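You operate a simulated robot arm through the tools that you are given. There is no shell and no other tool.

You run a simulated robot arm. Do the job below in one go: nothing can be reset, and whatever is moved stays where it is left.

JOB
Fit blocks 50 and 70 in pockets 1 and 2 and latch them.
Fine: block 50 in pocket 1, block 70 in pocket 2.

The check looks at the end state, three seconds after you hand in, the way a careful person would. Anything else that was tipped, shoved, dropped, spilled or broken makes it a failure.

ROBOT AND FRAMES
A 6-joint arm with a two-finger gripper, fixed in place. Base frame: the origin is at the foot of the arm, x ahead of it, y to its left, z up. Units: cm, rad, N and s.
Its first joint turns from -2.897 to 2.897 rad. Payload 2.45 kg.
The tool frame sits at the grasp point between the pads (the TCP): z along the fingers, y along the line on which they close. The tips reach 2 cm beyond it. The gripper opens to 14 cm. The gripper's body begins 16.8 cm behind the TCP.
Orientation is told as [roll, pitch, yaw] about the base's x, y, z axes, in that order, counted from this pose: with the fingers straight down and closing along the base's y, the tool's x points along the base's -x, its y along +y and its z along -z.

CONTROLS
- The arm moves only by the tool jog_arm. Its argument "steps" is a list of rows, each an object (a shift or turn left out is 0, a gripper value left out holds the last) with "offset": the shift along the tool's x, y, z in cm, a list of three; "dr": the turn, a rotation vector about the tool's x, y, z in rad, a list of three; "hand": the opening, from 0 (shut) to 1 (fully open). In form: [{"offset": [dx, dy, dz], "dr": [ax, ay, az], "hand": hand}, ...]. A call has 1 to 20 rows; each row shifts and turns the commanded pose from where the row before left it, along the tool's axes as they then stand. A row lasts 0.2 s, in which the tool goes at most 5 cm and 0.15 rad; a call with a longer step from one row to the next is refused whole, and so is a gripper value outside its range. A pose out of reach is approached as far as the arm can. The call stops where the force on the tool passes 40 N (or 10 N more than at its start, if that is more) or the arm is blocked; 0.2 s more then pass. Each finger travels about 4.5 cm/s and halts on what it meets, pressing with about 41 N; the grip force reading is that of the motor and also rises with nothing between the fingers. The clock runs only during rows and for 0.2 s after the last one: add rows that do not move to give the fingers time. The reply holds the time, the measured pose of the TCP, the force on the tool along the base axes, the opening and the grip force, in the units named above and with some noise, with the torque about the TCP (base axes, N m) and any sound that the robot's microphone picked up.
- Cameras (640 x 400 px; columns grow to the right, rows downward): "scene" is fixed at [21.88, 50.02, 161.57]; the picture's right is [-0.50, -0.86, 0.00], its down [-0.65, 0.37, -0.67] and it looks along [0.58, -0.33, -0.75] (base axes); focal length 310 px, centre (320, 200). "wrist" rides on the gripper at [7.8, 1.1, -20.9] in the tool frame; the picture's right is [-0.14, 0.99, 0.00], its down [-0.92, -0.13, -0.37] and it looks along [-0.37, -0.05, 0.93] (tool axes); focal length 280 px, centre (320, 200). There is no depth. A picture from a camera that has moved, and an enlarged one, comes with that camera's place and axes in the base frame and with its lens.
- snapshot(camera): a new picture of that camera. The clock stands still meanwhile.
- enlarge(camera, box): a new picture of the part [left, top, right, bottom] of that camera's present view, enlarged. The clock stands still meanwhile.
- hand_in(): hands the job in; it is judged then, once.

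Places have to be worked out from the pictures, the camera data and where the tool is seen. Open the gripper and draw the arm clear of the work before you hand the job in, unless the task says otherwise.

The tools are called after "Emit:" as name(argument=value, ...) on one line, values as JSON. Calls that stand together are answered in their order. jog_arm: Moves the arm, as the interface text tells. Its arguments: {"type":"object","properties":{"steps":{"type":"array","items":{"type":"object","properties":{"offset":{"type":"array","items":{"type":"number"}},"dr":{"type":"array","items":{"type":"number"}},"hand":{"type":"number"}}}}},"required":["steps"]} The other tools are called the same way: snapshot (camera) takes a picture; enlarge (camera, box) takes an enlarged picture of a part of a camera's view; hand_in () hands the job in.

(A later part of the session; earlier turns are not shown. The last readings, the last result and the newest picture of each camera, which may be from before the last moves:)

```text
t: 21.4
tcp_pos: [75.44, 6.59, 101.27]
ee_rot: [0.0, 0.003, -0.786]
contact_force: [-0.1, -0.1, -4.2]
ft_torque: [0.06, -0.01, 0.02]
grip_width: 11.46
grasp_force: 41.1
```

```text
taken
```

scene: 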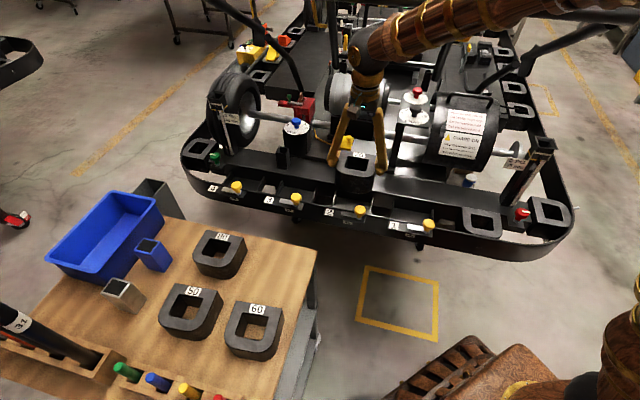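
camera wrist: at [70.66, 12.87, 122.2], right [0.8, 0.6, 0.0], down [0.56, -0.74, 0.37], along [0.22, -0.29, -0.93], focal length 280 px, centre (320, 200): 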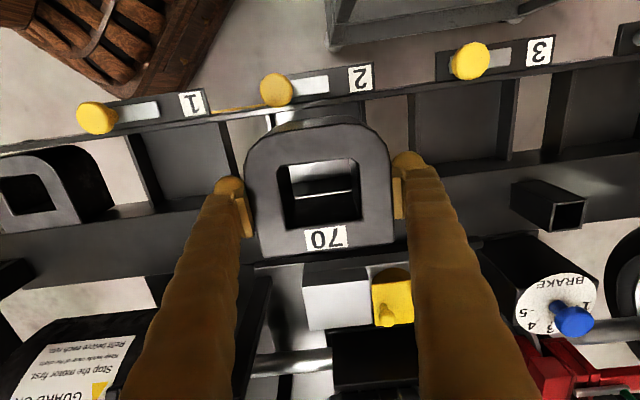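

The tool sits at u=58.00, v=48.68, right over pocket 2. I lower to just above the rim and check the alignment from both cameras.

Emit:
jog_arm(steps=[{"offset": [0.05, 0, 2.0]}, {"offset": [0, 0, 2.5]}, {"offset": [0, 0, 2.0]}, {"offset": [0, 0, 0]}, {"offset": [0, 0, 0]}])

Emit:
enlarge(camera="wrist", box=[220, 60, 420, 270])

Emit:
enlarge(camera="scene", box=[290, 130, 450, 240])

```text
t: 22.6
tcp_pos: [75.41, 6.67, 94.74]
ee_rot: [0.0, 0.004, -0.786]
contact_force: [0.1, 0.0, -4.2]
ft_torque: [-0.02, 0.03, 0.01]
grip_width: 11.48
grasp_force: 41.1
```

```text
1.90 times, centred on (320, 165) of wrist
camera zoom: at [70.63, 12.9, 115.6], right [0.8, 0.6, 0.0], down [0.56, -0.74, 0.37], along [0.22, -0.29, -0.93], focal length 534 px, centre (320, 267)
```

zoom: 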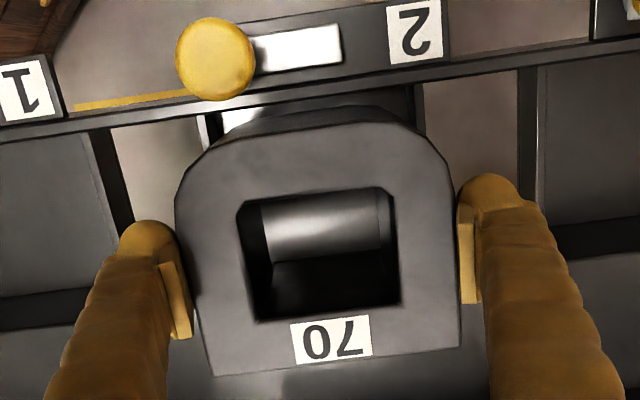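

```text
3.64 times, centred on (370, 185) of scene
camera zoom: at [21.88, 50.02, 161.57], right [-0.5, -0.86, 0.0], down [-0.65, 0.37, -0.67], along [0.58, -0.33, -0.75], focal length 1125 px, centre (138, 254)
```

zoom: 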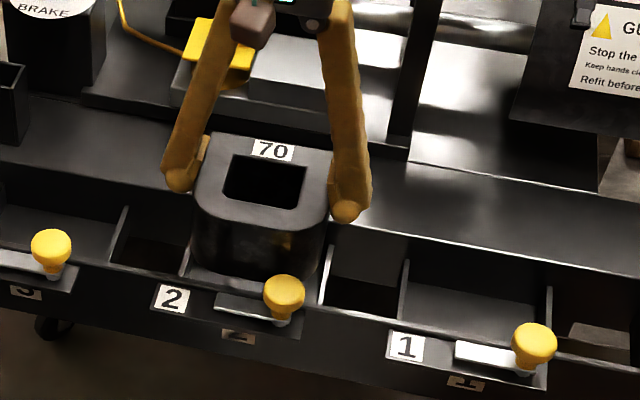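

Alignment looks right, with the block bottom just above the rim. I lower slowly into the gap between rim and rail and read the force.

Emit:
jog_arm(steps=[{"offset": [0, 0, 0.7]}, {"offset": [0, 0, 0.7]}, {"offset": [0, 0, 0.7]}, {"offset": [0, 0, 0.7]}, {"offset": [0, 0, 0.7]}, {"offset": [0, 0, 0.7]}, {"offset": [0, 0, 0]}])

Emit:
enlarge(camera="wrist", box=[220, 60, 420, 270])

```text
t: 24.2
tcp_pos: [75.42, 6.71, 90.56]
ee_rot: [-0.001, 0.004, -0.786]
contact_force: [-0.2, 0.2, -4.7]
ft_torque: [0.03, -0.01, -0.02]
grip_width: 11.46
grasp_force: 40.6
```

```text
1.90 times, centred on (320, 165) of wrist
camera zoom: at [70.67, 12.95, 111.47], right [0.8, 0.6, 0.0], down [0.56, -0.74, 0.37], along [0.22, -0.29, -0.93], focal length 534 px, centre (320, 267)
```

zoom: 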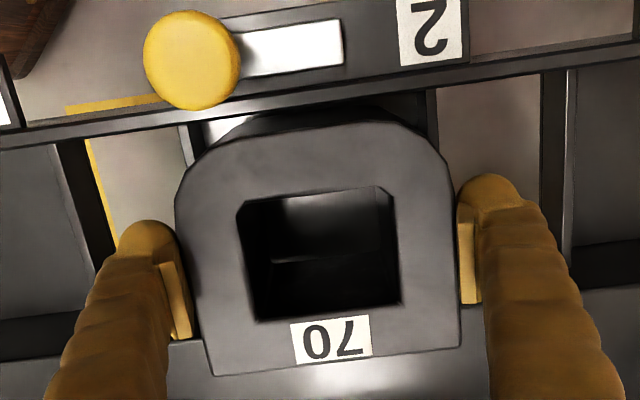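

No contact so far (only the 4.6 N weight), and the dividers show evenly either side. I continue down between the dividers.

Emit:
jog_arm(steps=[{"offset": [0, -0.08, 0.5]}, {"offset": [0, 0, 0.5]}, {"offset": [0, 0, 0.5]}, {"offset": [0, 0, 0.5]}, {"offset": [0, 0, 0.5]}, {"offset": [0, 0, 0.5]}, {"offset": [0, 0, 0.5]}, {"offset": [0, 0, 0]}])

```text
t: 26.0
tcp_pos: [75.31, 6.63, 86.95]
ee_rot: [0.0, 0.005, -0.786]
contact_force: [-0.4, 0.4, -4.8]
ft_torque: [-0.01, 0.03, -0.03]
grip_width: 11.44
grasp_force: 41.1
```

Still free-hanging at z=86.95, which puts the block bottom inside the pocket. I go on in small steps until the floor takes the weight.

Emit:
jog_arm(steps=[{"offset": [0, 0, 0.25]}, {"offset": [0, 0, 0.25]}, {"offset": [0, 0, 0.2]}, {"offset": [0, 0, 0.2]}, {"offset": [0, 0, 0]}])

```text
t: 26.7
tcp_pos: [75.36, 6.69, 86.76]
ee_rot: [0.001, -0.001, -0.785]
contact_force: [-2.2, 0.7, 8.7]
ft_torque: [-0.15, 0.21, 0.14]
grip_width: 11.44
grasp_force: 40.8
stopped in row 3: the force on the tool passed its limit at 47 N (the readings are from after the stop); the commanded pose is now the measured one
```

Contact at z≈86.75. I check by picture whether the block is on the floor or caught on something.

Emit:
snapshot(camera="wrist")

Emit:
enlarge(camera="wrist", box=[220, 60, 420, 270])

Emit:
enlarge(camera="scene", box=[290, 140, 450, 240])

```text
taken
camera wrist: at [70.58, 12.94, 107.67], right [0.8, 0.6, 0.0], down [0.56, -0.74, 0.37], along [0.22, -0.29, -0.93], focal length 280 px, centre (320, 200)
```

wrist: 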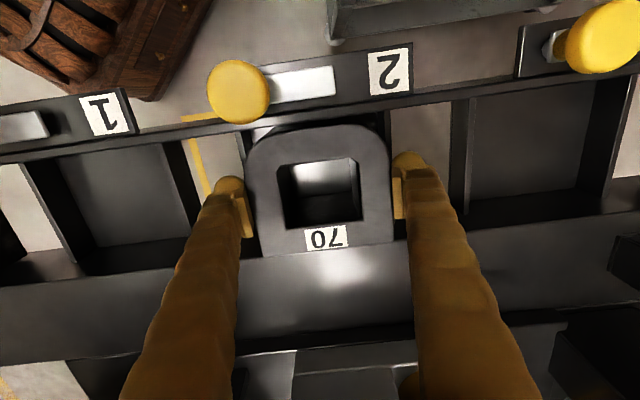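

```text
1.90 times, centred on (320, 165) of wrist
camera zoom: at [70.58, 12.94, 107.67], right [0.8, 0.6, 0.0], down [0.56, -0.74, 0.37], along [0.22, -0.29, -0.93], focal length 534 px, centre (320, 267)
```

zoom: 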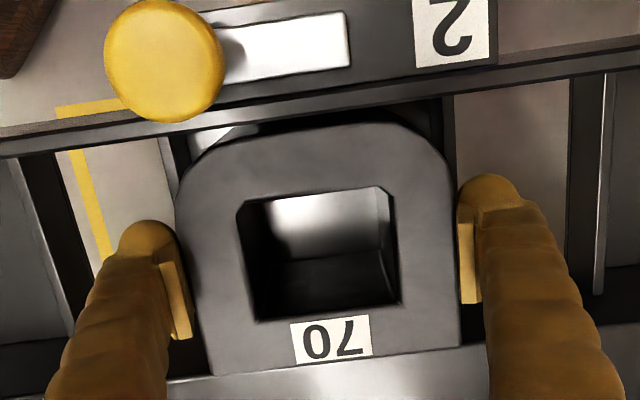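

```text
4.00 times, centred on (370, 190) of scene
camera zoom: at [21.88, 50.02, 161.57], right [-0.5, -0.86, 0.0], down [-0.65, 0.37, -0.67], along [0.58, -0.33, -0.75], focal length 1238 px, centre (120, 240)
```

zoom: 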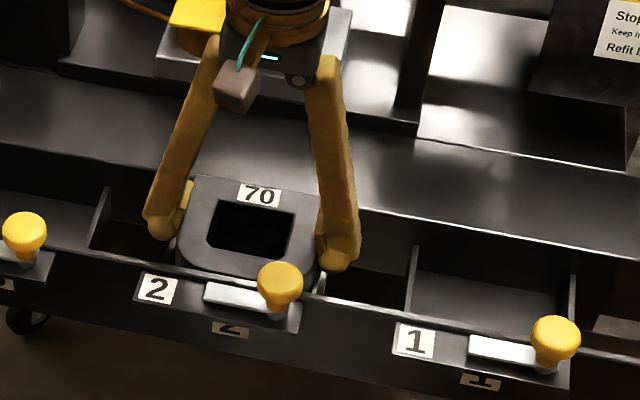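

The bench top works out to z≈84.2, so the block is 6.75 cm tall and this contact means its bottom is at z≈80.3. That matches the pocket floor, and the block sits level inside. I release it.

Emit:
jog_arm(steps=[{"offset": [0, 0, -0.1]}, {"hand": 1}, {"hand": 1}, {"hand": 1}, {"hand": 1}])

Emit:
enlarge(camera="wrist", box=[220, 60, 420, 270])

Emit:
enlarge(camera="scene", box=[290, 140, 450, 240])

```text
t: 27.9
tcp_pos: [75.35, 6.65, 86.8]
ee_rot: [0.002, 0.001, -0.785]
contact_force: [-0.5, 0.0, -0.7]
ft_torque: [0.03, -0.01, 0.02]
grip_width: 14.0
grasp_force: 0.0
```

```text
1.90 times, centred on (320, 165) of wrist
camera zoom: at [70.55, 12.94, 107.74], right [0.8, 0.6, 0.0], down [0.56, -0.74, 0.37], along [0.22, -0.29, -0.93], focal length 534 px, centre (320, 267)
```

zoom: 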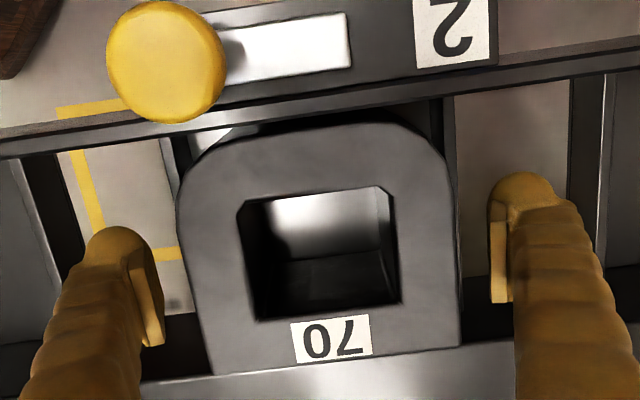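

```text
4.00 times, centred on (370, 190) of scene
camera zoom: at [21.88, 50.02, 161.57], right [-0.5, -0.86, 0.0], down [-0.65, 0.37, -0.67], along [0.58, -0.33, -0.75], focal length 1238 px, centre (120, 240)
```

zoom: 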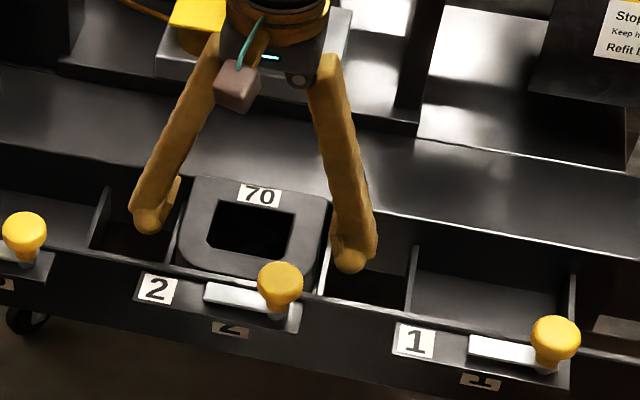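

Block 70 stayed put in pocket 2. I lift straight up and inspect it along with latch 2 from above.

Emit:
jog_arm(steps=[{"offset": [0, 0, -2]}, {"offset": [0, 0, -3]}, {"offset": [0, 0, -4]}, {"offset": [0, 0, -4]}, {"offset": [0, 0, -2]}, {"offset": [0, 0, 0]}])

Emit:
snapshot(camera="wrist")

Emit:
enlarge(camera="wrist", box=[240, 60, 400, 230])

```text
t: 29.3
tcp_pos: [75.19, 6.83, 101.86]
ee_rot: [0.004, 0.002, -0.785]
contact_force: [-0.4, 0.2, 0.3]
ft_torque: [0.0, -0.01, 0.03]
grip_width: 13.99
grasp_force: 0.0
```

```text
taken
camera wrist: at [70.44, 13.02, 122.73], right [0.8, 0.6, 0.0], down [0.56, -0.74, 0.37], along [0.22, -0.29, -0.93], focal length 280 px, centre (320, 200)
```

wrist: 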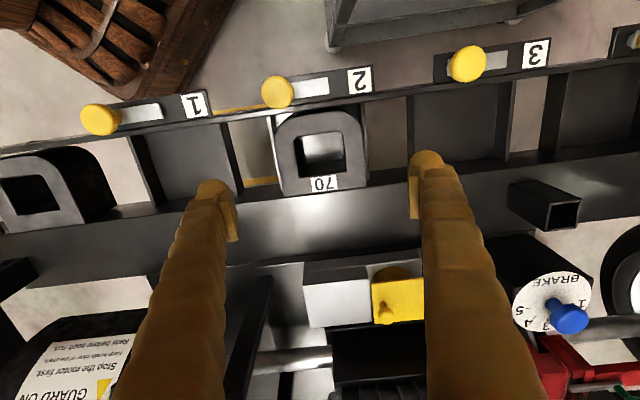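

```text
2.35 times, centred on (320, 145) of wrist
camera zoom: at [70.44, 13.02, 122.73], right [0.8, 0.6, 0.0], down [0.56, -0.74, 0.37], along [0.22, -0.29, -0.93], focal length 660 px, centre (320, 329)
```

zoom: 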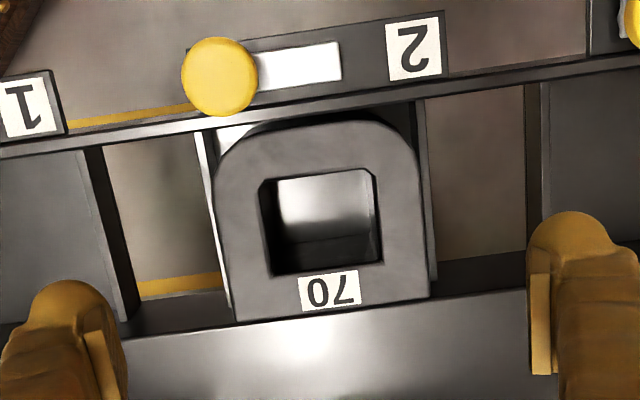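

Block 70 sits squarely in pocket 2 (u 52.3–63.5, v 43.2–53.6). For latch 2 I'll turn the tool so its fingers straddle the sides of the bar over the knob, hovering above it to check alignment.

Emit:
jog_arm(steps=[{"dr": [0, 0, -0.131]}, {"dr": [0, 0, -0.131]}, {"dr": [0, 0, -0.131]}, {"dr": [0, 0, -0.131]}, {"dr": [0, 0, -0.131]}, {"dr": [0, 0, -0.131]}, {"dr": [0, 0, -0.131]}, {"dr": [0, 0, -0.131]}, {"dr": [0, 0, -0.131]}, {"dr": [0, 0, -0.131]}, {"dr": [0, 0, -0.131]}, {"dr": [0, 0, -0.129]}, {"offset": [1.77, 3.9, 0]}, {"offset": [1.77, 3.9, 0]}, {"offset": [0, 0, 0]}])

Emit:
snapshot(camera="wrist")

Emit:
snapshot(camera="scene")

```text
t: 32.5
tcp_pos: [67.2, 9.88, 101.69]
ee_rot: [0.002, -0.004, 0.787]
contact_force: [0.6, 0.0, -0.1]
ft_torque: [0.05, 0.01, 0.0]
grip_width: 13.98
grasp_force: 0.0
```

```text
taken
camera wrist: at [60.9, 5.02, 122.61], right [-0.6, 0.8, 0.0], down [0.74, 0.56, 0.37], along [0.29, 0.22, -0.93], focal length 280 px, centre (320, 200)
```

wrist: 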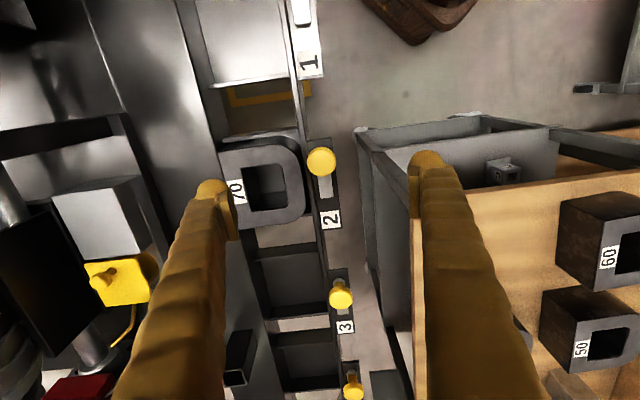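

```text
taken
```

scene: 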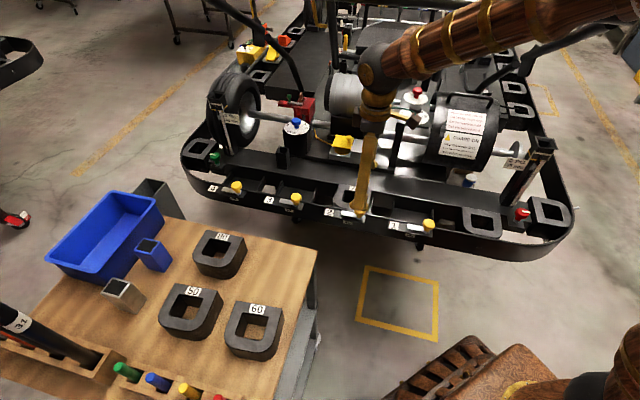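

Emit:
enlarge(camera="wrist", box=[260, 120, 400, 240])

```text
3.33 times, centred on (330, 180) of wrist
camera zoom: at [60.9, 5.02, 122.61], right [-0.6, 0.8, 0.0], down [0.74, 0.56, 0.37], along [0.29, 0.22, -0.93], focal length 935 px, centre (287, 267)
```

zoom: 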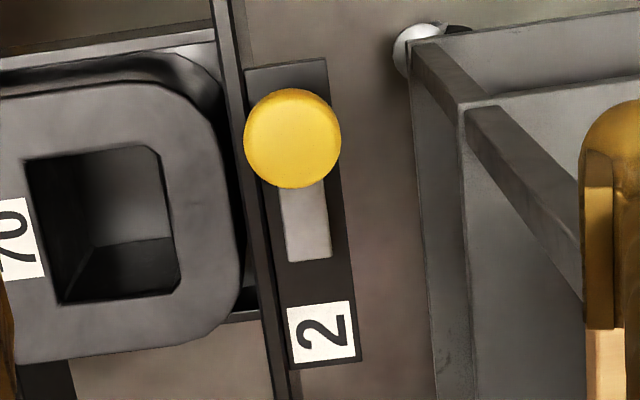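

Knob 2's axis is at u≈54.42, v≈40.44, with a diameter of about 3.4 cm, and the tool is within 1 mm of it. I narrow the opening to 6 cm while high up, then descend so the tips stop just above the bar level.

Emit:
jog_arm(steps=[{"offset": [0.08, 0.09, 0], "hand": 0.43}, {"hand": 0.43}, {"hand": 0.43}, {"hand": 0.43}, {"hand": 0.43}, {"offset": [0, 0, 2.5]}, {"offset": [0, 0, 2.5]}, {"offset": [0, 0, 2.5]}, {"offset": [0, 0, 0]}])

Emit:
snapshot(camera="wrist")

Emit:
enlarge(camera="scene", box=[310, 150, 430, 240])

```text
t: 34.5
tcp_pos: [67.23, 9.57, 94.37]
ee_rot: [0.0, -0.001, 0.786]
contact_force: [0.5, 0.2, 0.0]
ft_torque: [0.03, 0.02, 0.02]
grip_width: 6.01
grasp_force: 0.0
```

```text
taken
camera wrist: at [60.93, 4.8, 115.26], right [-0.6, 0.8, 0.0], down [0.74, 0.56, 0.37], along [0.29, 0.22, -0.93], focal length 280 px, centre (320, 200)
```

wrist: 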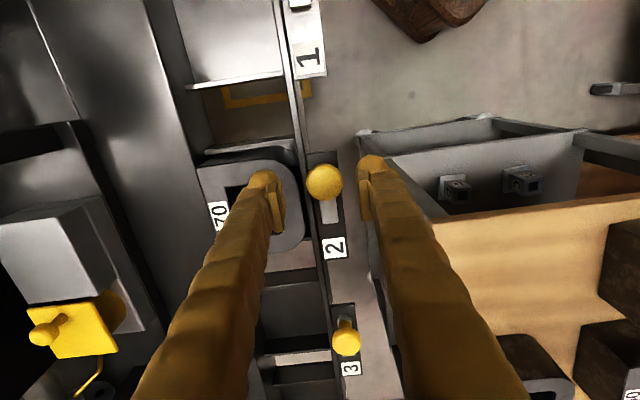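

```text
4.44 times, centred on (370, 195) of scene
camera zoom: at [21.88, 50.02, 161.57], right [-0.5, -0.86, 0.0], down [-0.65, 0.37, -0.67], along [0.58, -0.33, -0.75], focal length 1376 px, centre (98, 222)
```

zoom: 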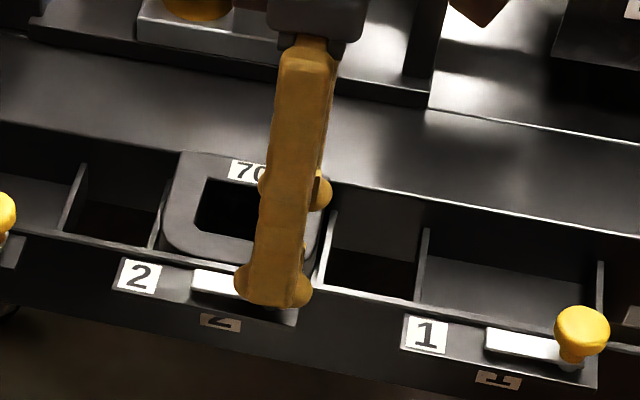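

The knob is at (54.48, 40.45) and the tool at about (54.3, 40.78). I correct those 2–3 mm, come down part way and check again.

Emit:
jog_arm(steps=[{"offset": [-0.18, 0.33, 0.8]}, {"offset": [0, 0, 0.7]}, {"offset": [0, 0, 0]}, {"offset": [0, 0, 0]}])

Emit:
enlarge(camera="wrist", box=[240, 120, 400, 240])

```text
t: 35.5
tcp_pos: [67.15, 9.86, 92.87]
ee_rot: [0.001, -0.003, 0.785]
contact_force: [0.6, -0.6, -0.8]
ft_torque: [-0.02, 0.0, -0.01]
grip_width: 6.02
grasp_force: 0.0
```

```text
3.33 times, centred on (320, 180) of wrist
camera zoom: at [60.79, 5.16, 113.75], right [-0.6, 0.8, 0.0], down [0.74, 0.56, 0.37], along [0.29, 0.22, -0.93], focal length 935 px, centre (320, 267)
```

zoom: 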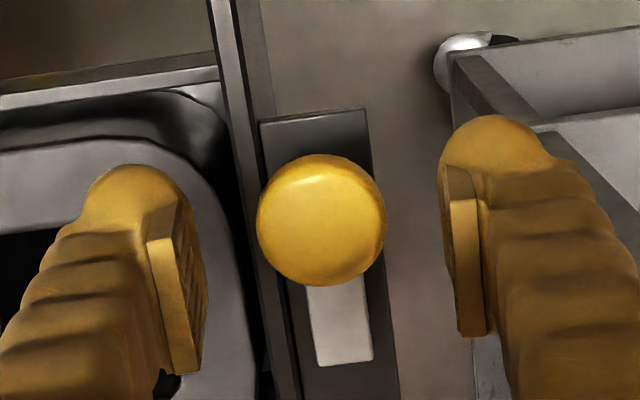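

Aligned to within 1 mm now. I descend the last 2.2 cm and close gently on the knob.

Emit:
jog_arm(steps=[{"offset": [0, 0, 0.8]}, {"offset": [0, 0, 0.8]}, {"offset": [0, 0, 0.6]}, {"offset": [0, 0, 0]}])

Emit:
enlarge(camera="wrist", box=[240, 120, 400, 240])

Emit:
enlarge(camera="scene", box=[320, 170, 420, 245])

```text
t: 36.5
tcp_pos: [66.97, 10.03, 90.63]
ee_rot: [0.001, -0.004, 0.786]
contact_force: [0.3, -0.2, -0.3]
ft_torque: [0.01, -0.04, -0.01]
grip_width: 6.03
grasp_force: 0.1
```

```text
3.33 times, centred on (320, 180) of wrist
camera zoom: at [60.79, 5.26, 111.52], right [-0.6, 0.8, 0.0], down [0.74, 0.56, 0.37], along [0.29, 0.22, -0.93], focal length 935 px, centre (320, 267)
```

zoom: 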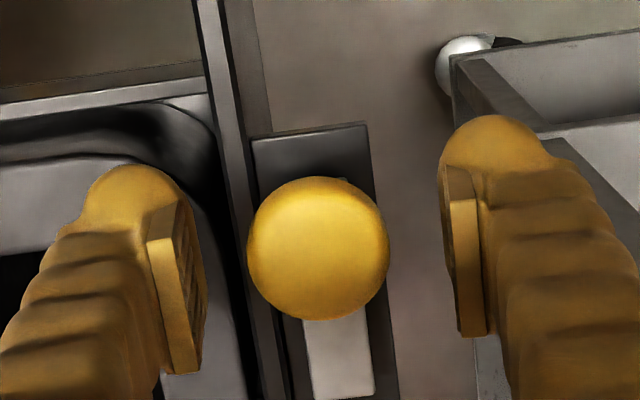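

```text
5.33 times, centred on (370, 208) of scene
camera zoom: at [21.88, 50.02, 161.57], right [-0.5, -0.86, 0.0], down [-0.65, 0.37, -0.67], along [0.58, -0.33, -0.75], focal length 1651 px, centre (53, 160)
```

zoom: 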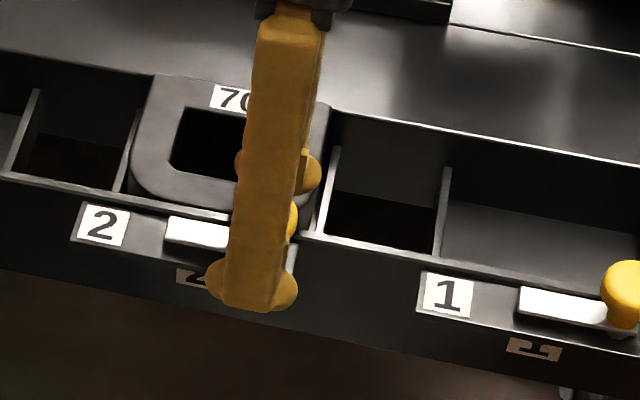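

The knob centre now coincides with the tool point in the picture. I close on it.

Emit:
jog_arm(steps=[{"hand": 0}, {"hand": 0}, {"hand": 0}, {"hand": 0}])

Emit:
enlarge(camera="wrist", box=[240, 120, 400, 240])

```text
t: 37.5
tcp_pos: [67.12, 9.96, 90.69]
ee_rot: [0.001, -0.002, 0.786]
contact_force: [5.2, -7.3, -3.2]
ft_torque: [0.01, -0.07, 0.01]
grip_width: 2.99
grasp_force: 45.1
```

```text
3.33 times, centred on (320, 180) of wrist
camera zoom: at [60.81, 5.24, 111.53], right [-0.6, 0.8, 0.0], down [0.74, 0.56, 0.37], along [0.29, 0.22, -0.93], focal length 935 px, centre (320, 267)
```

zoom: 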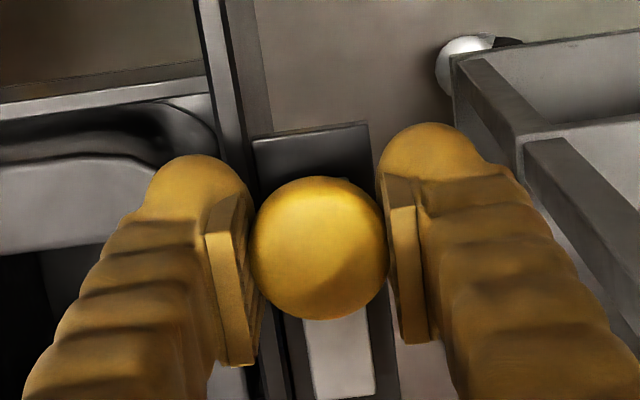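

The knob is gripped (2.99 cm). I turn slowly clockwise from above, which is positive about the tool z, and read the torque after the first part.

Emit:
jog_arm(steps=[{"dr": [0, 0, 0.08]}, {"dr": [0, 0, 0.08]}, {"dr": [0, 0, 0.08]}, {"dr": [0, 0, 0.08]}, {"dr": [0, 0, 0]}])

Emit:
enlarge(camera="scene", box=[320, 170, 420, 245])

Emit:
enlarge(camera="wrist", box=[220, 100, 420, 250])

```text
t: 38.7
tcp_pos: [67.19, 10.04, 90.58]
ee_rot: [0.001, 0.001, 0.467]
contact_force: [4.8, -21.5, -4.1]
ft_torque: [-0.08, 0.07, -0.03]
grip_width: 3.0
grasp_force: 45.2
```

```text
5.33 times, centred on (370, 208) of scene
camera zoom: at [21.88, 50.02, 161.57], right [-0.5, -0.86, 0.0], down [-0.65, 0.37, -0.67], along [0.58, -0.33, -0.75], focal length 1651 px, centre (53, 160)
```

zoom: 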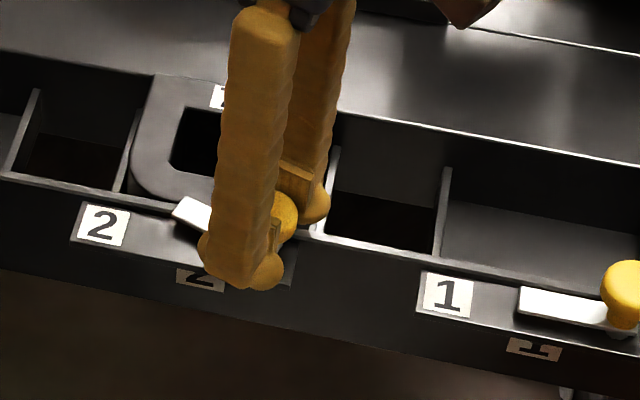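

```text
2.67 times, centred on (320, 175) of wrist
camera zoom: at [59.66, 7.46, 111.54], right [-0.32, 0.95, 0.0], down [0.88, 0.3, 0.37], along [0.35, 0.12, -0.93], focal length 748 px, centre (320, 267)
```

zoom: 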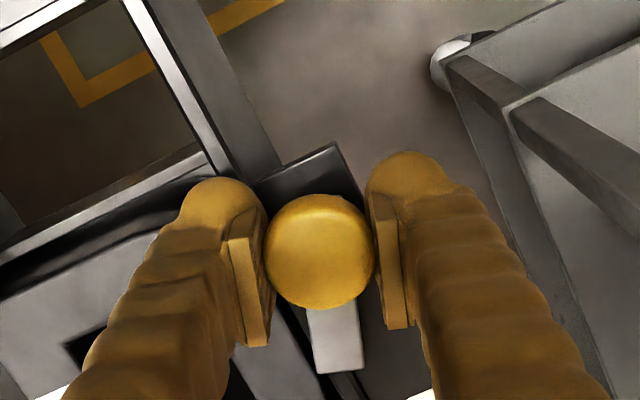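

The bar turns with the knob, with a side load of about 22 N from a slight off-centre. I nudge 1 mm along that force to relieve it and continue turning.

Emit:
jog_arm(steps=[{"offset": [0.03, -0.12, 0]}, {"dr": [0, 0, 0.08]}, {"dr": [0, 0, 0.08]}, {"dr": [0, 0, 0.08]}, {"dr": [0, 0, 0.08]}, {"dr": [0, 0, 0]}])

```text
t: 40.1
tcp_pos: [67.09, 9.97, 90.75]
ee_rot: [0.0, 0.001, 0.144]
contact_force: [-6.4, 24.3, 4.4]
ft_torque: [0.12, 0.12, -0.05]
grip_width: 2.98
grasp_force: 45.0
```

Emit:
jog_arm(steps=[{"offset": [0.006, 0.06, 0]}, {"dr": [0, 0, 0.08]}, {"dr": [0, 0, 0.08]}, {"dr": [0, 0, 0.08]}, {"dr": [0, 0, 0]}])

Emit:
enlarge(camera="scene", box=[320, 170, 420, 245])

Emit:
enlarge(camera="wrist", box=[220, 100, 420, 250])

```text
t: 41.3
tcp_pos: [67.13, 10.02, 90.59]
ee_rot: [0.004, 0.0, -0.094]
contact_force: [2.1, 12.8, 15.6]
ft_torque: [0.04, -0.07, -0.02]
grip_width: 2.99
grasp_force: 44.8
```

```text
5.33 times, centred on (370, 208) of scene
camera zoom: at [21.88, 50.02, 161.57], right [-0.5, -0.86, 0.0], down [-0.65, 0.37, -0.67], along [0.58, -0.33, -0.75], focal length 1651 px, centre (53, 160)
```

zoom: 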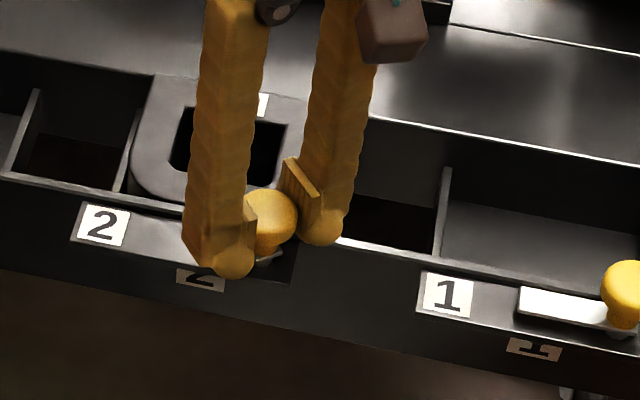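

```text
2.67 times, centred on (320, 175) of wrist
camera zoom: at [59.43, 11.77, 111.53], right [0.23, 0.97, 0.0], down [0.9, -0.21, 0.37], along [0.36, -0.08, -0.93], focal length 748 px, centre (320, 267)
```

zoom: 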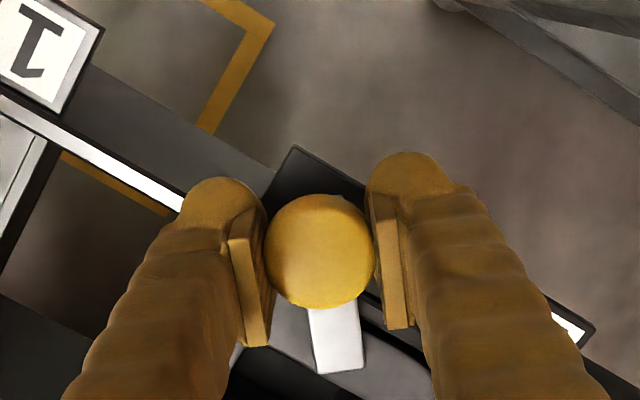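

The bar is sweeping over the rim toward the block with no resisting torque about z. I relieve the small side and vertical loads and keep turning.

Emit:
jog_arm(steps=[{"offset": [0, 0.03, -0.04]}, {"dr": [0, 0, 0.08]}, {"dr": [0, 0, 0.08]}, {"dr": [0, 0, 0.08]}, {"dr": [0, 0, 0]}])

```text
t: 42.5
tcp_pos: [67.08, 10.12, 90.67]
ee_rot: [0.001, -0.001, -0.333]
contact_force: [5.9, -8.2, 1.4]
ft_torque: [0.01, 0.03, -0.02]
grip_width: 2.97
grasp_force: 45.5
```

Emit:
jog_arm(steps=[{"dr": [0, 0, 0.08]}, {"dr": [0, 0, 0.08]}, {"dr": [0, 0, 0.08]}, {"dr": [0, 0, 0]}])

Emit:
enlarge(camera="wrist", box=[220, 100, 420, 250])

```text
t: 43.5
tcp_pos: [67.07, 10.12, 90.59]
ee_rot: [0.002, 0.002, -0.573]
contact_force: [12.8, -33.4, -5.1]
ft_torque: [-0.2, -0.33, 0.0]
grip_width: 2.99
grasp_force: 45.5
```

```text
2.67 times, centred on (320, 175) of wrist
camera zoom: at [61.12, 15.13, 111.54], right [0.65, 0.76, 0.0], down [0.7, -0.61, 0.37], along [0.28, -0.24, -0.93], focal length 748 px, centre (320, 267)
```

zoom: 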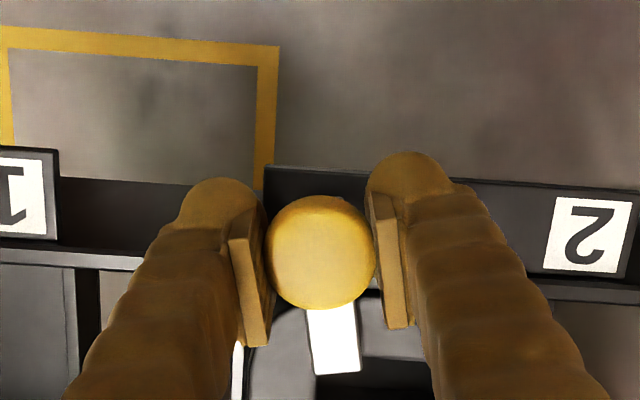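

Emit:
jog_arm(steps=[{"offset": [-0.065, -0.047, 0]}, {"dr": [0, 0, 0.07]}, {"dr": [0, 0, 0.07]}, {"dr": [0, 0, 0]}])

```text
t: 44.5
tcp_pos: [67.04, 9.94, 90.71]
ee_rot: [-0.001, 0.004, -0.715]
contact_force: [-13.4, 2.3, -12.1]
ft_torque: [0.18, 0.24, -0.02]
grip_width: 3.0
grasp_force: 45.0
```

Emit:
jog_arm(steps=[{"offset": [0.02, 0.0, 0]}, {"dr": [0, 0, 0.05]}, {"dr": [0, 0, 0.03]}, {"dr": [0, 0, 0]}])

Emit:
enlarge(camera="wrist", box=[220, 100, 420, 250])

Emit:
enlarge(camera="scene", box=[320, 170, 420, 245])

```text
t: 45.5
tcp_pos: [67.18, 9.91, 90.75]
ee_rot: [0.0, 0.001, -0.794]
contact_force: [-16.3, 10.2, -23.1]
ft_torque: [0.01, -0.01, 0.17]
grip_width: 2.99
grasp_force: 45.0
```

```text
2.67 times, centred on (320, 175) of wrist
camera zoom: at [62.42, 16.26, 111.56], right [0.8, 0.6, 0.0], down [0.56, -0.75, 0.37], along [0.22, -0.29, -0.93], focal length 748 px, centre (320, 267)
```

zoom: 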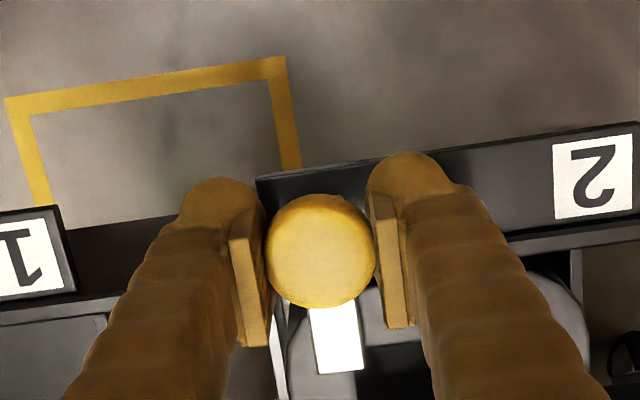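

```text
5.33 times, centred on (370, 208) of scene
camera zoom: at [21.88, 50.02, 161.57], right [-0.5, -0.86, 0.0], down [-0.65, 0.37, -0.67], along [0.58, -0.33, -0.75], focal length 1651 px, centre (53, 160)
```

zoom: 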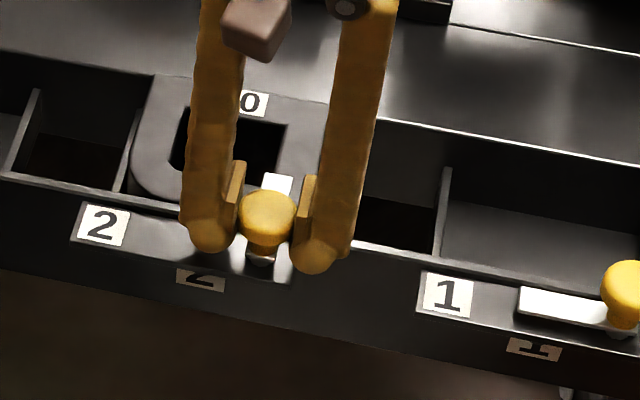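

The bar now points straight in over block 70, after about 90.5° of turn and with a slight stop torque. I open the fingers and lift away.

Emit:
jog_arm(steps=[{"hand": 0.43}, {"hand": 0.43}, {"hand": 0.43}, {"offset": [0, 0, -2]}, {"offset": [0, 0, -3]}, {"offset": [0, 0, -4]}, {"offset": [0, 0, -3]}, {"offset": [0, 0, 0]}])

Emit:
snapshot(camera="wrist")

Emit:
enlarge(camera="wrist", box=[240, 120, 400, 240])

Emit:
enlarge(camera="scene", box=[320, 170, 420, 245])

```text
t: 47.3
tcp_pos: [66.99, 9.87, 102.75]
ee_rot: [0.002, 0.002, -0.791]
contact_force: [0.5, 0.1, -0.3]
ft_torque: [0.0, 0.01, 0.01]
grip_width: 6.0
grasp_force: 0.0
```

```text
taken
camera wrist: at [62.34, 16.26, 123.69], right [0.8, 0.6, 0.0], down [0.56, -0.75, 0.37], along [0.22, -0.29, -0.93], focal length 280 px, centre (320, 200)
```

wrist: 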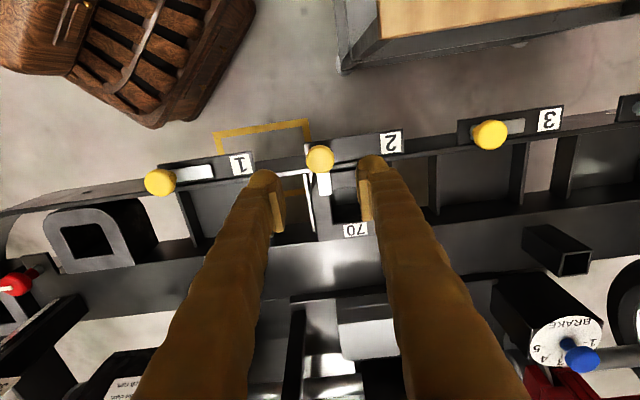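

```text
3.33 times, centred on (320, 180) of wrist
camera zoom: at [62.34, 16.26, 123.69], right [0.8, 0.6, 0.0], down [0.56, -0.75, 0.37], along [0.22, -0.29, -0.93], focal length 935 px, centre (320, 267)
```

zoom: 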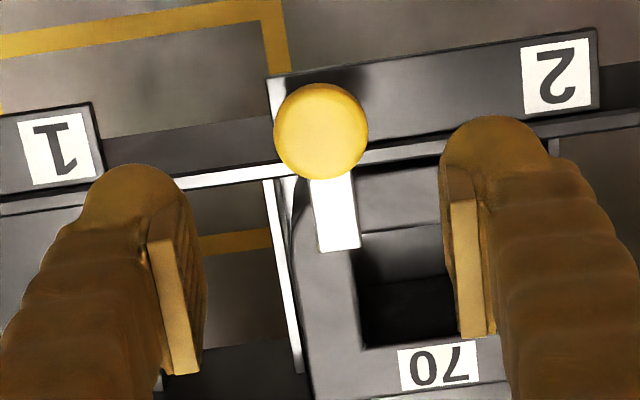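

```text
5.33 times, centred on (370, 208) of scene
camera zoom: at [21.88, 50.02, 161.57], right [-0.5, -0.86, 0.0], down [-0.65, 0.37, -0.67], along [0.58, -0.33, -0.75], focal length 1651 px, centre (53, 160)
```

zoom: 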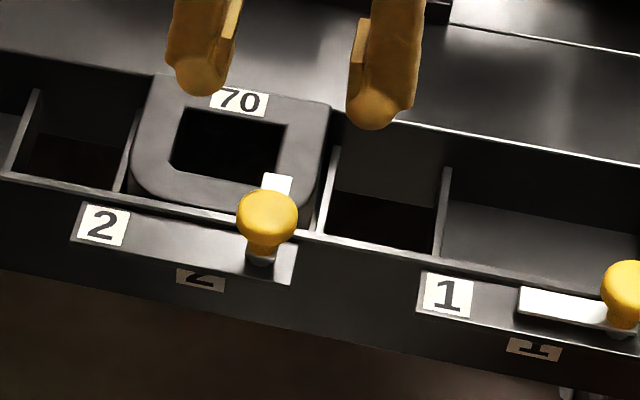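

Latch 2 is closed over block 70, and the block hasn't moved. I head toward block 50 with the gripper opening, stopping short first to check what stands around it, mainly the long tube marked 31.

Emit:
jog_arm(steps=[{"offset": [3.4, 2.6, 0], "hand": 1}, {"offset": [3.4, 2.6, 0]}, {"offset": [3.4, 2.6, 0]}, {"offset": [3.4, 2.6, 0]}, {"offset": [3.4, 2.6, 0]}, {"offset": [3.4, 2.6, 0]}, {"offset": [3.4, 2.6, 0]}, {"offset": [3.4, 2.6, 0]}, {"offset": [3.4, 2.6, 0]}, {"offset": [0, 0, 0]}])

Emit:
snapshot(camera="wrist")

Emit:
snapshot(camera="scene")

```text
t: 49.5
tcp_pos: [62.31, 48.23, 102.66]
ee_rot: [0.001, 0.001, -0.794]
contact_force: [-0.6, -0.3, 0.6]
ft_torque: [0.0, 0.0, 0.02]
grip_width: 13.99
grasp_force: 0.1
```

```text
taken
camera wrist: at [57.63, 54.47, 123.54], right [0.8, 0.6, 0.0], down [0.56, -0.75, 0.37], along [0.22, -0.29, -0.93], focal length 280 px, centre (320, 200)
```

wrist: 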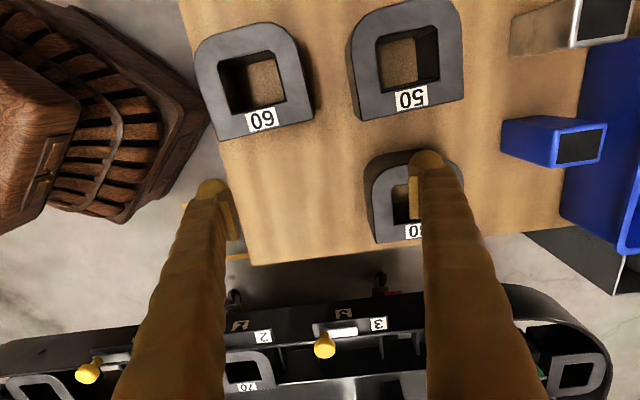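

```text
taken
```

scene: 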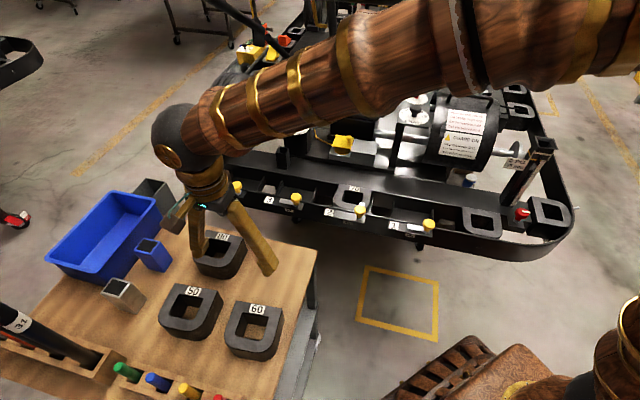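

Nothing tall near block 50 in this view. I move on above it and look again for the tube before descending.

Emit:
jog_arm(steps=[{"offset": [3.3, 3.5, 0]}, {"offset": [3.3, 3.5, 0]}, {"offset": [2.2, 2.8, 0]}, {"offset": [0, 0, 0]}])

Emit:
snapshot(camera="wrist")

Emit:
snapshot(camera="scene")

```text
t: 50.5
tcp_pos: [63.08, 61.53, 102.94]
ee_rot: [0.002, 0.001, -0.793]
contact_force: [-0.6, 0.3, -0.2]
ft_torque: [-0.01, 0.02, -0.01]
grip_width: 13.99
grasp_force: 0.1
```

```text
taken
camera wrist: at [58.33, 67.73, 123.74], right [0.8, 0.6, 0.0], down [0.55, -0.75, 0.37], along [0.22, -0.29, -0.93], focal length 280 px, centre (320, 200)
```

wrist: 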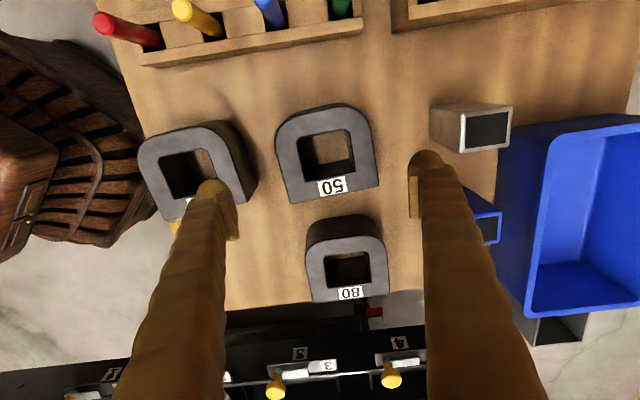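

```text
taken
```

scene: 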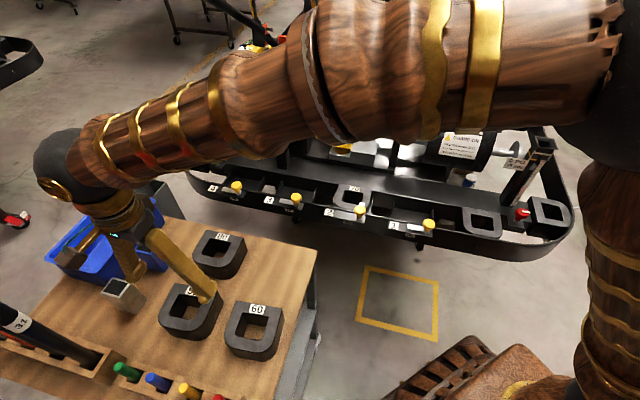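

Emit:
enlarge(camera="wrist", box=[265, 90, 390, 215])

Emit:
enlarge(camera="wrist", box=[130, 80, 530, 260])

```text
3.20 times, centred on (328, 152) of wrist
camera zoom: at [58.33, 67.73, 123.74], right [0.8, 0.6, 0.0], down [0.55, -0.75, 0.37], along [0.22, -0.29, -0.93], focal length 897 px, centre (296, 352)
```

zoom: 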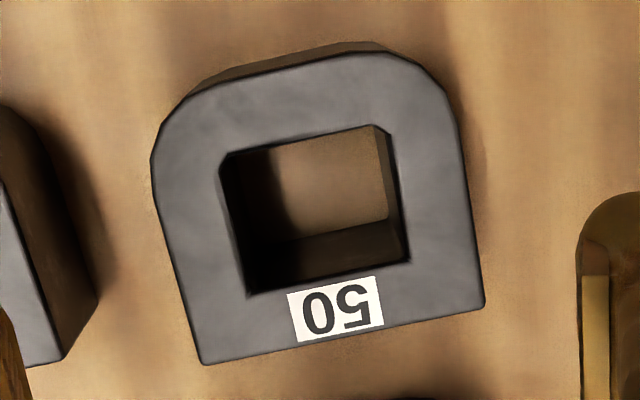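

```text
1.60 times, centred on (330, 170) of wrist
camera zoom: at [58.33, 67.73, 123.74], right [0.8, 0.6, 0.0], down [0.55, -0.75, 0.37], along [0.22, -0.29, -0.93], focal length 449 px, centre (304, 248)
```

zoom: 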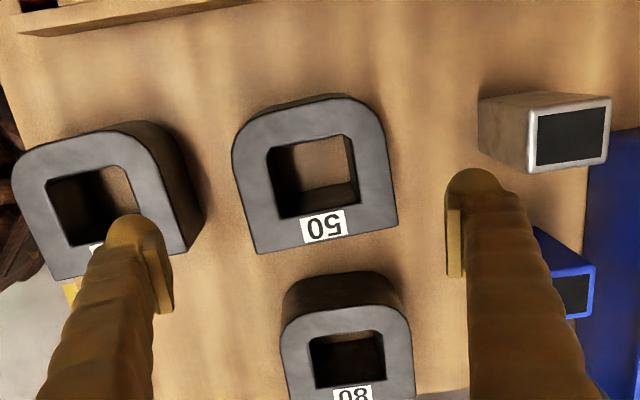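

Block 50's centre is 0.8 cm along tool +y and 0.4 cm along tool +x from the tool, and it is turned about 4°. I align to it and descend part way.

Emit:
jog_arm(steps=[{"offset": [0.41, 0.77, 0]}, {"dr": [0, 0, -0.07]}, {"offset": [0, 0, 3]}, {"offset": [0, 0, 3]}, {"offset": [0, 0, 0]}, {"offset": [0, 0, 0]}])

Emit:
enlarge(camera="wrist", box=[210, 90, 430, 260])

```text
t: 51.9
tcp_pos: [63.33, 62.21, 96.7]
ee_rot: [0.003, 0.0, -0.723]
contact_force: [-0.5, 0.6, -0.3]
ft_torque: [0.02, 0.02, -0.01]
grip_width: 14.01
grasp_force: 0.0
```

```text
2.35 times, centred on (320, 175) of wrist
camera zoom: at [58.1, 68.14, 117.62], right [0.76, 0.65, 0.0], down [0.61, -0.71, 0.37], along [0.24, -0.28, -0.93], focal length 660 px, centre (320, 259)
```

zoom: 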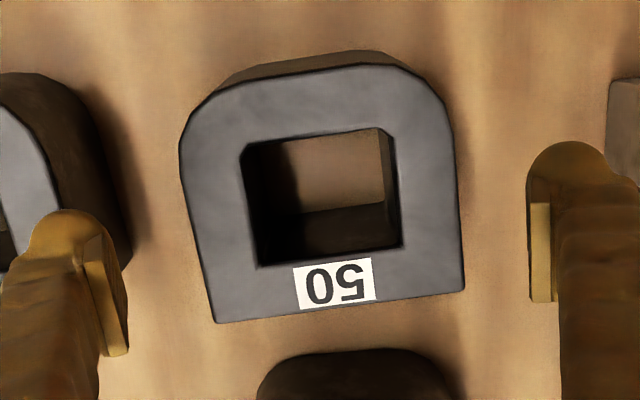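

Now the flat edge is parallel to the finger axis and the block is centred within 1 mm. I descend to grasp height and close.

Emit:
jog_arm(steps=[{"offset": [0, 0.05, 2.1]}, {"offset": [0, 0, 2.1]}, {"offset": [0, 0, 1.9]}, {"offset": [0, 0, 0]}, {"offset": [0, 0, 0]}])

Emit:
enlarge(camera="wrist", box=[190, 90, 450, 290])

Emit:
enlarge(camera="scene", box=[90, 210, 270, 350])

```text
t: 53.1
tcp_pos: [63.45, 62.12, 90.71]
ee_rot: [0.002, 0.0, -0.724]
contact_force: [0.1, 0.3, -0.1]
ft_torque: [0.0, 0.02, -0.01]
grip_width: 13.99
grasp_force: 0.2
```

```text
2.00 times, centred on (320, 190) of wrist
camera zoom: at [58.26, 68.07, 111.54], right [0.76, 0.65, 0.0], down [0.61, -0.71, 0.37], along [0.24, -0.28, -0.93], focal length 561 px, centre (320, 220)
```

zoom: 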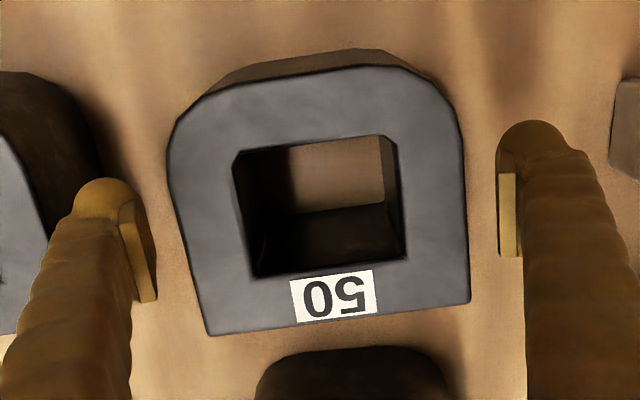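

```text
2.86 times, centred on (180, 280) of scene
camera zoom: at [21.88, 50.02, 161.57], right [-0.5, -0.86, 0.0], down [-0.65, 0.37, -0.67], along [0.58, -0.33, -0.75], focal length 884 px, centre (720, -29)
```

zoom: 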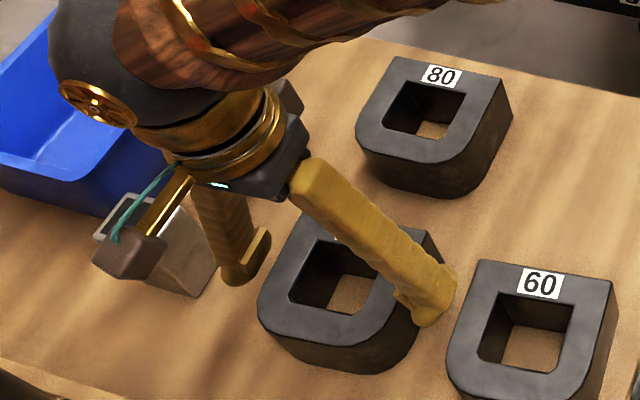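

Straddled with room on both sides. I close on block 50 and lift a few centimetres.

Emit:
jog_arm(steps=[{"hand": 0}, {"hand": 0}, {"hand": 0}, {"hand": 0}, {"hand": 0}])

```text
t: 54.3
tcp_pos: [63.47, 62.14, 90.65]
ee_rot: [0.001, 0.001, -0.724]
contact_force: [1.0, 0.7, 3.1]
ft_torque: [0.06, -0.11, 0.07]
grip_width: 11.51
grasp_force: 40.2
```

Gripped at 11.51 cm with 40 N. I lift it straight up.

Emit:
jog_arm(steps=[{"offset": [0, 0, -0.5]}, {"offset": [0, 0, -0.8]}, {"offset": [0, 0, -1.2]}, {"offset": [0, 0, -2]}, {"offset": [0, 0, -2.5]}, {"offset": [0, 0, -2.5]}, {"offset": [0, 0, -1.5]}, {"offset": [0, 0, 0]}])

Emit:
snapshot(camera="wrist")

Emit:
enlarge(camera="wrist", box=[235, 105, 405, 270])

```text
t: 56.1
tcp_pos: [63.38, 62.4, 101.74]
ee_rot: [0.002, 0.002, -0.725]
contact_force: [-0.3, 0.3, -4.0]
ft_torque: [-0.04, 0.0, -0.01]
grip_width: 11.47
grasp_force: 40.5
```

```text
taken
camera wrist: at [58.28, 68.26, 122.63], right [0.76, 0.65, 0.0], down [0.61, -0.71, 0.37], along [0.24, -0.28, -0.93], focal length 280 px, centre (320, 200)
```

wrist: 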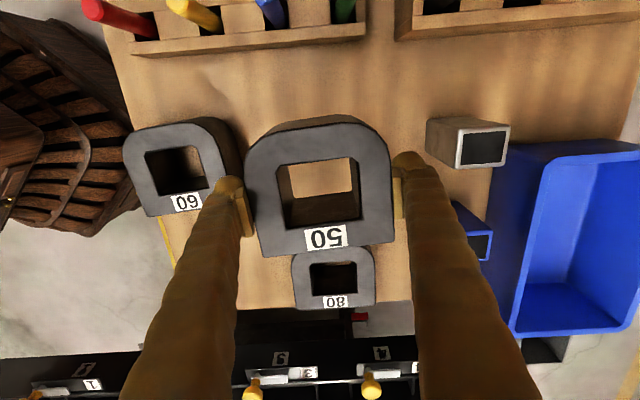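

```text
2.42 times, centred on (320, 188) of wrist
camera zoom: at [58.28, 68.26, 122.63], right [0.76, 0.65, 0.0], down [0.61, -0.71, 0.37], along [0.24, -0.28, -0.93], focal length 680 px, centre (320, 230)
```

zoom: 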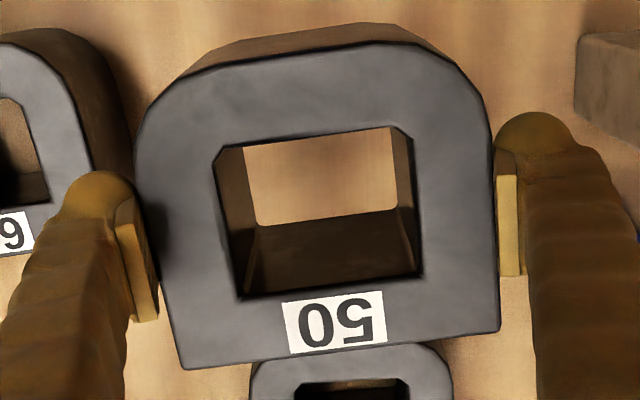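

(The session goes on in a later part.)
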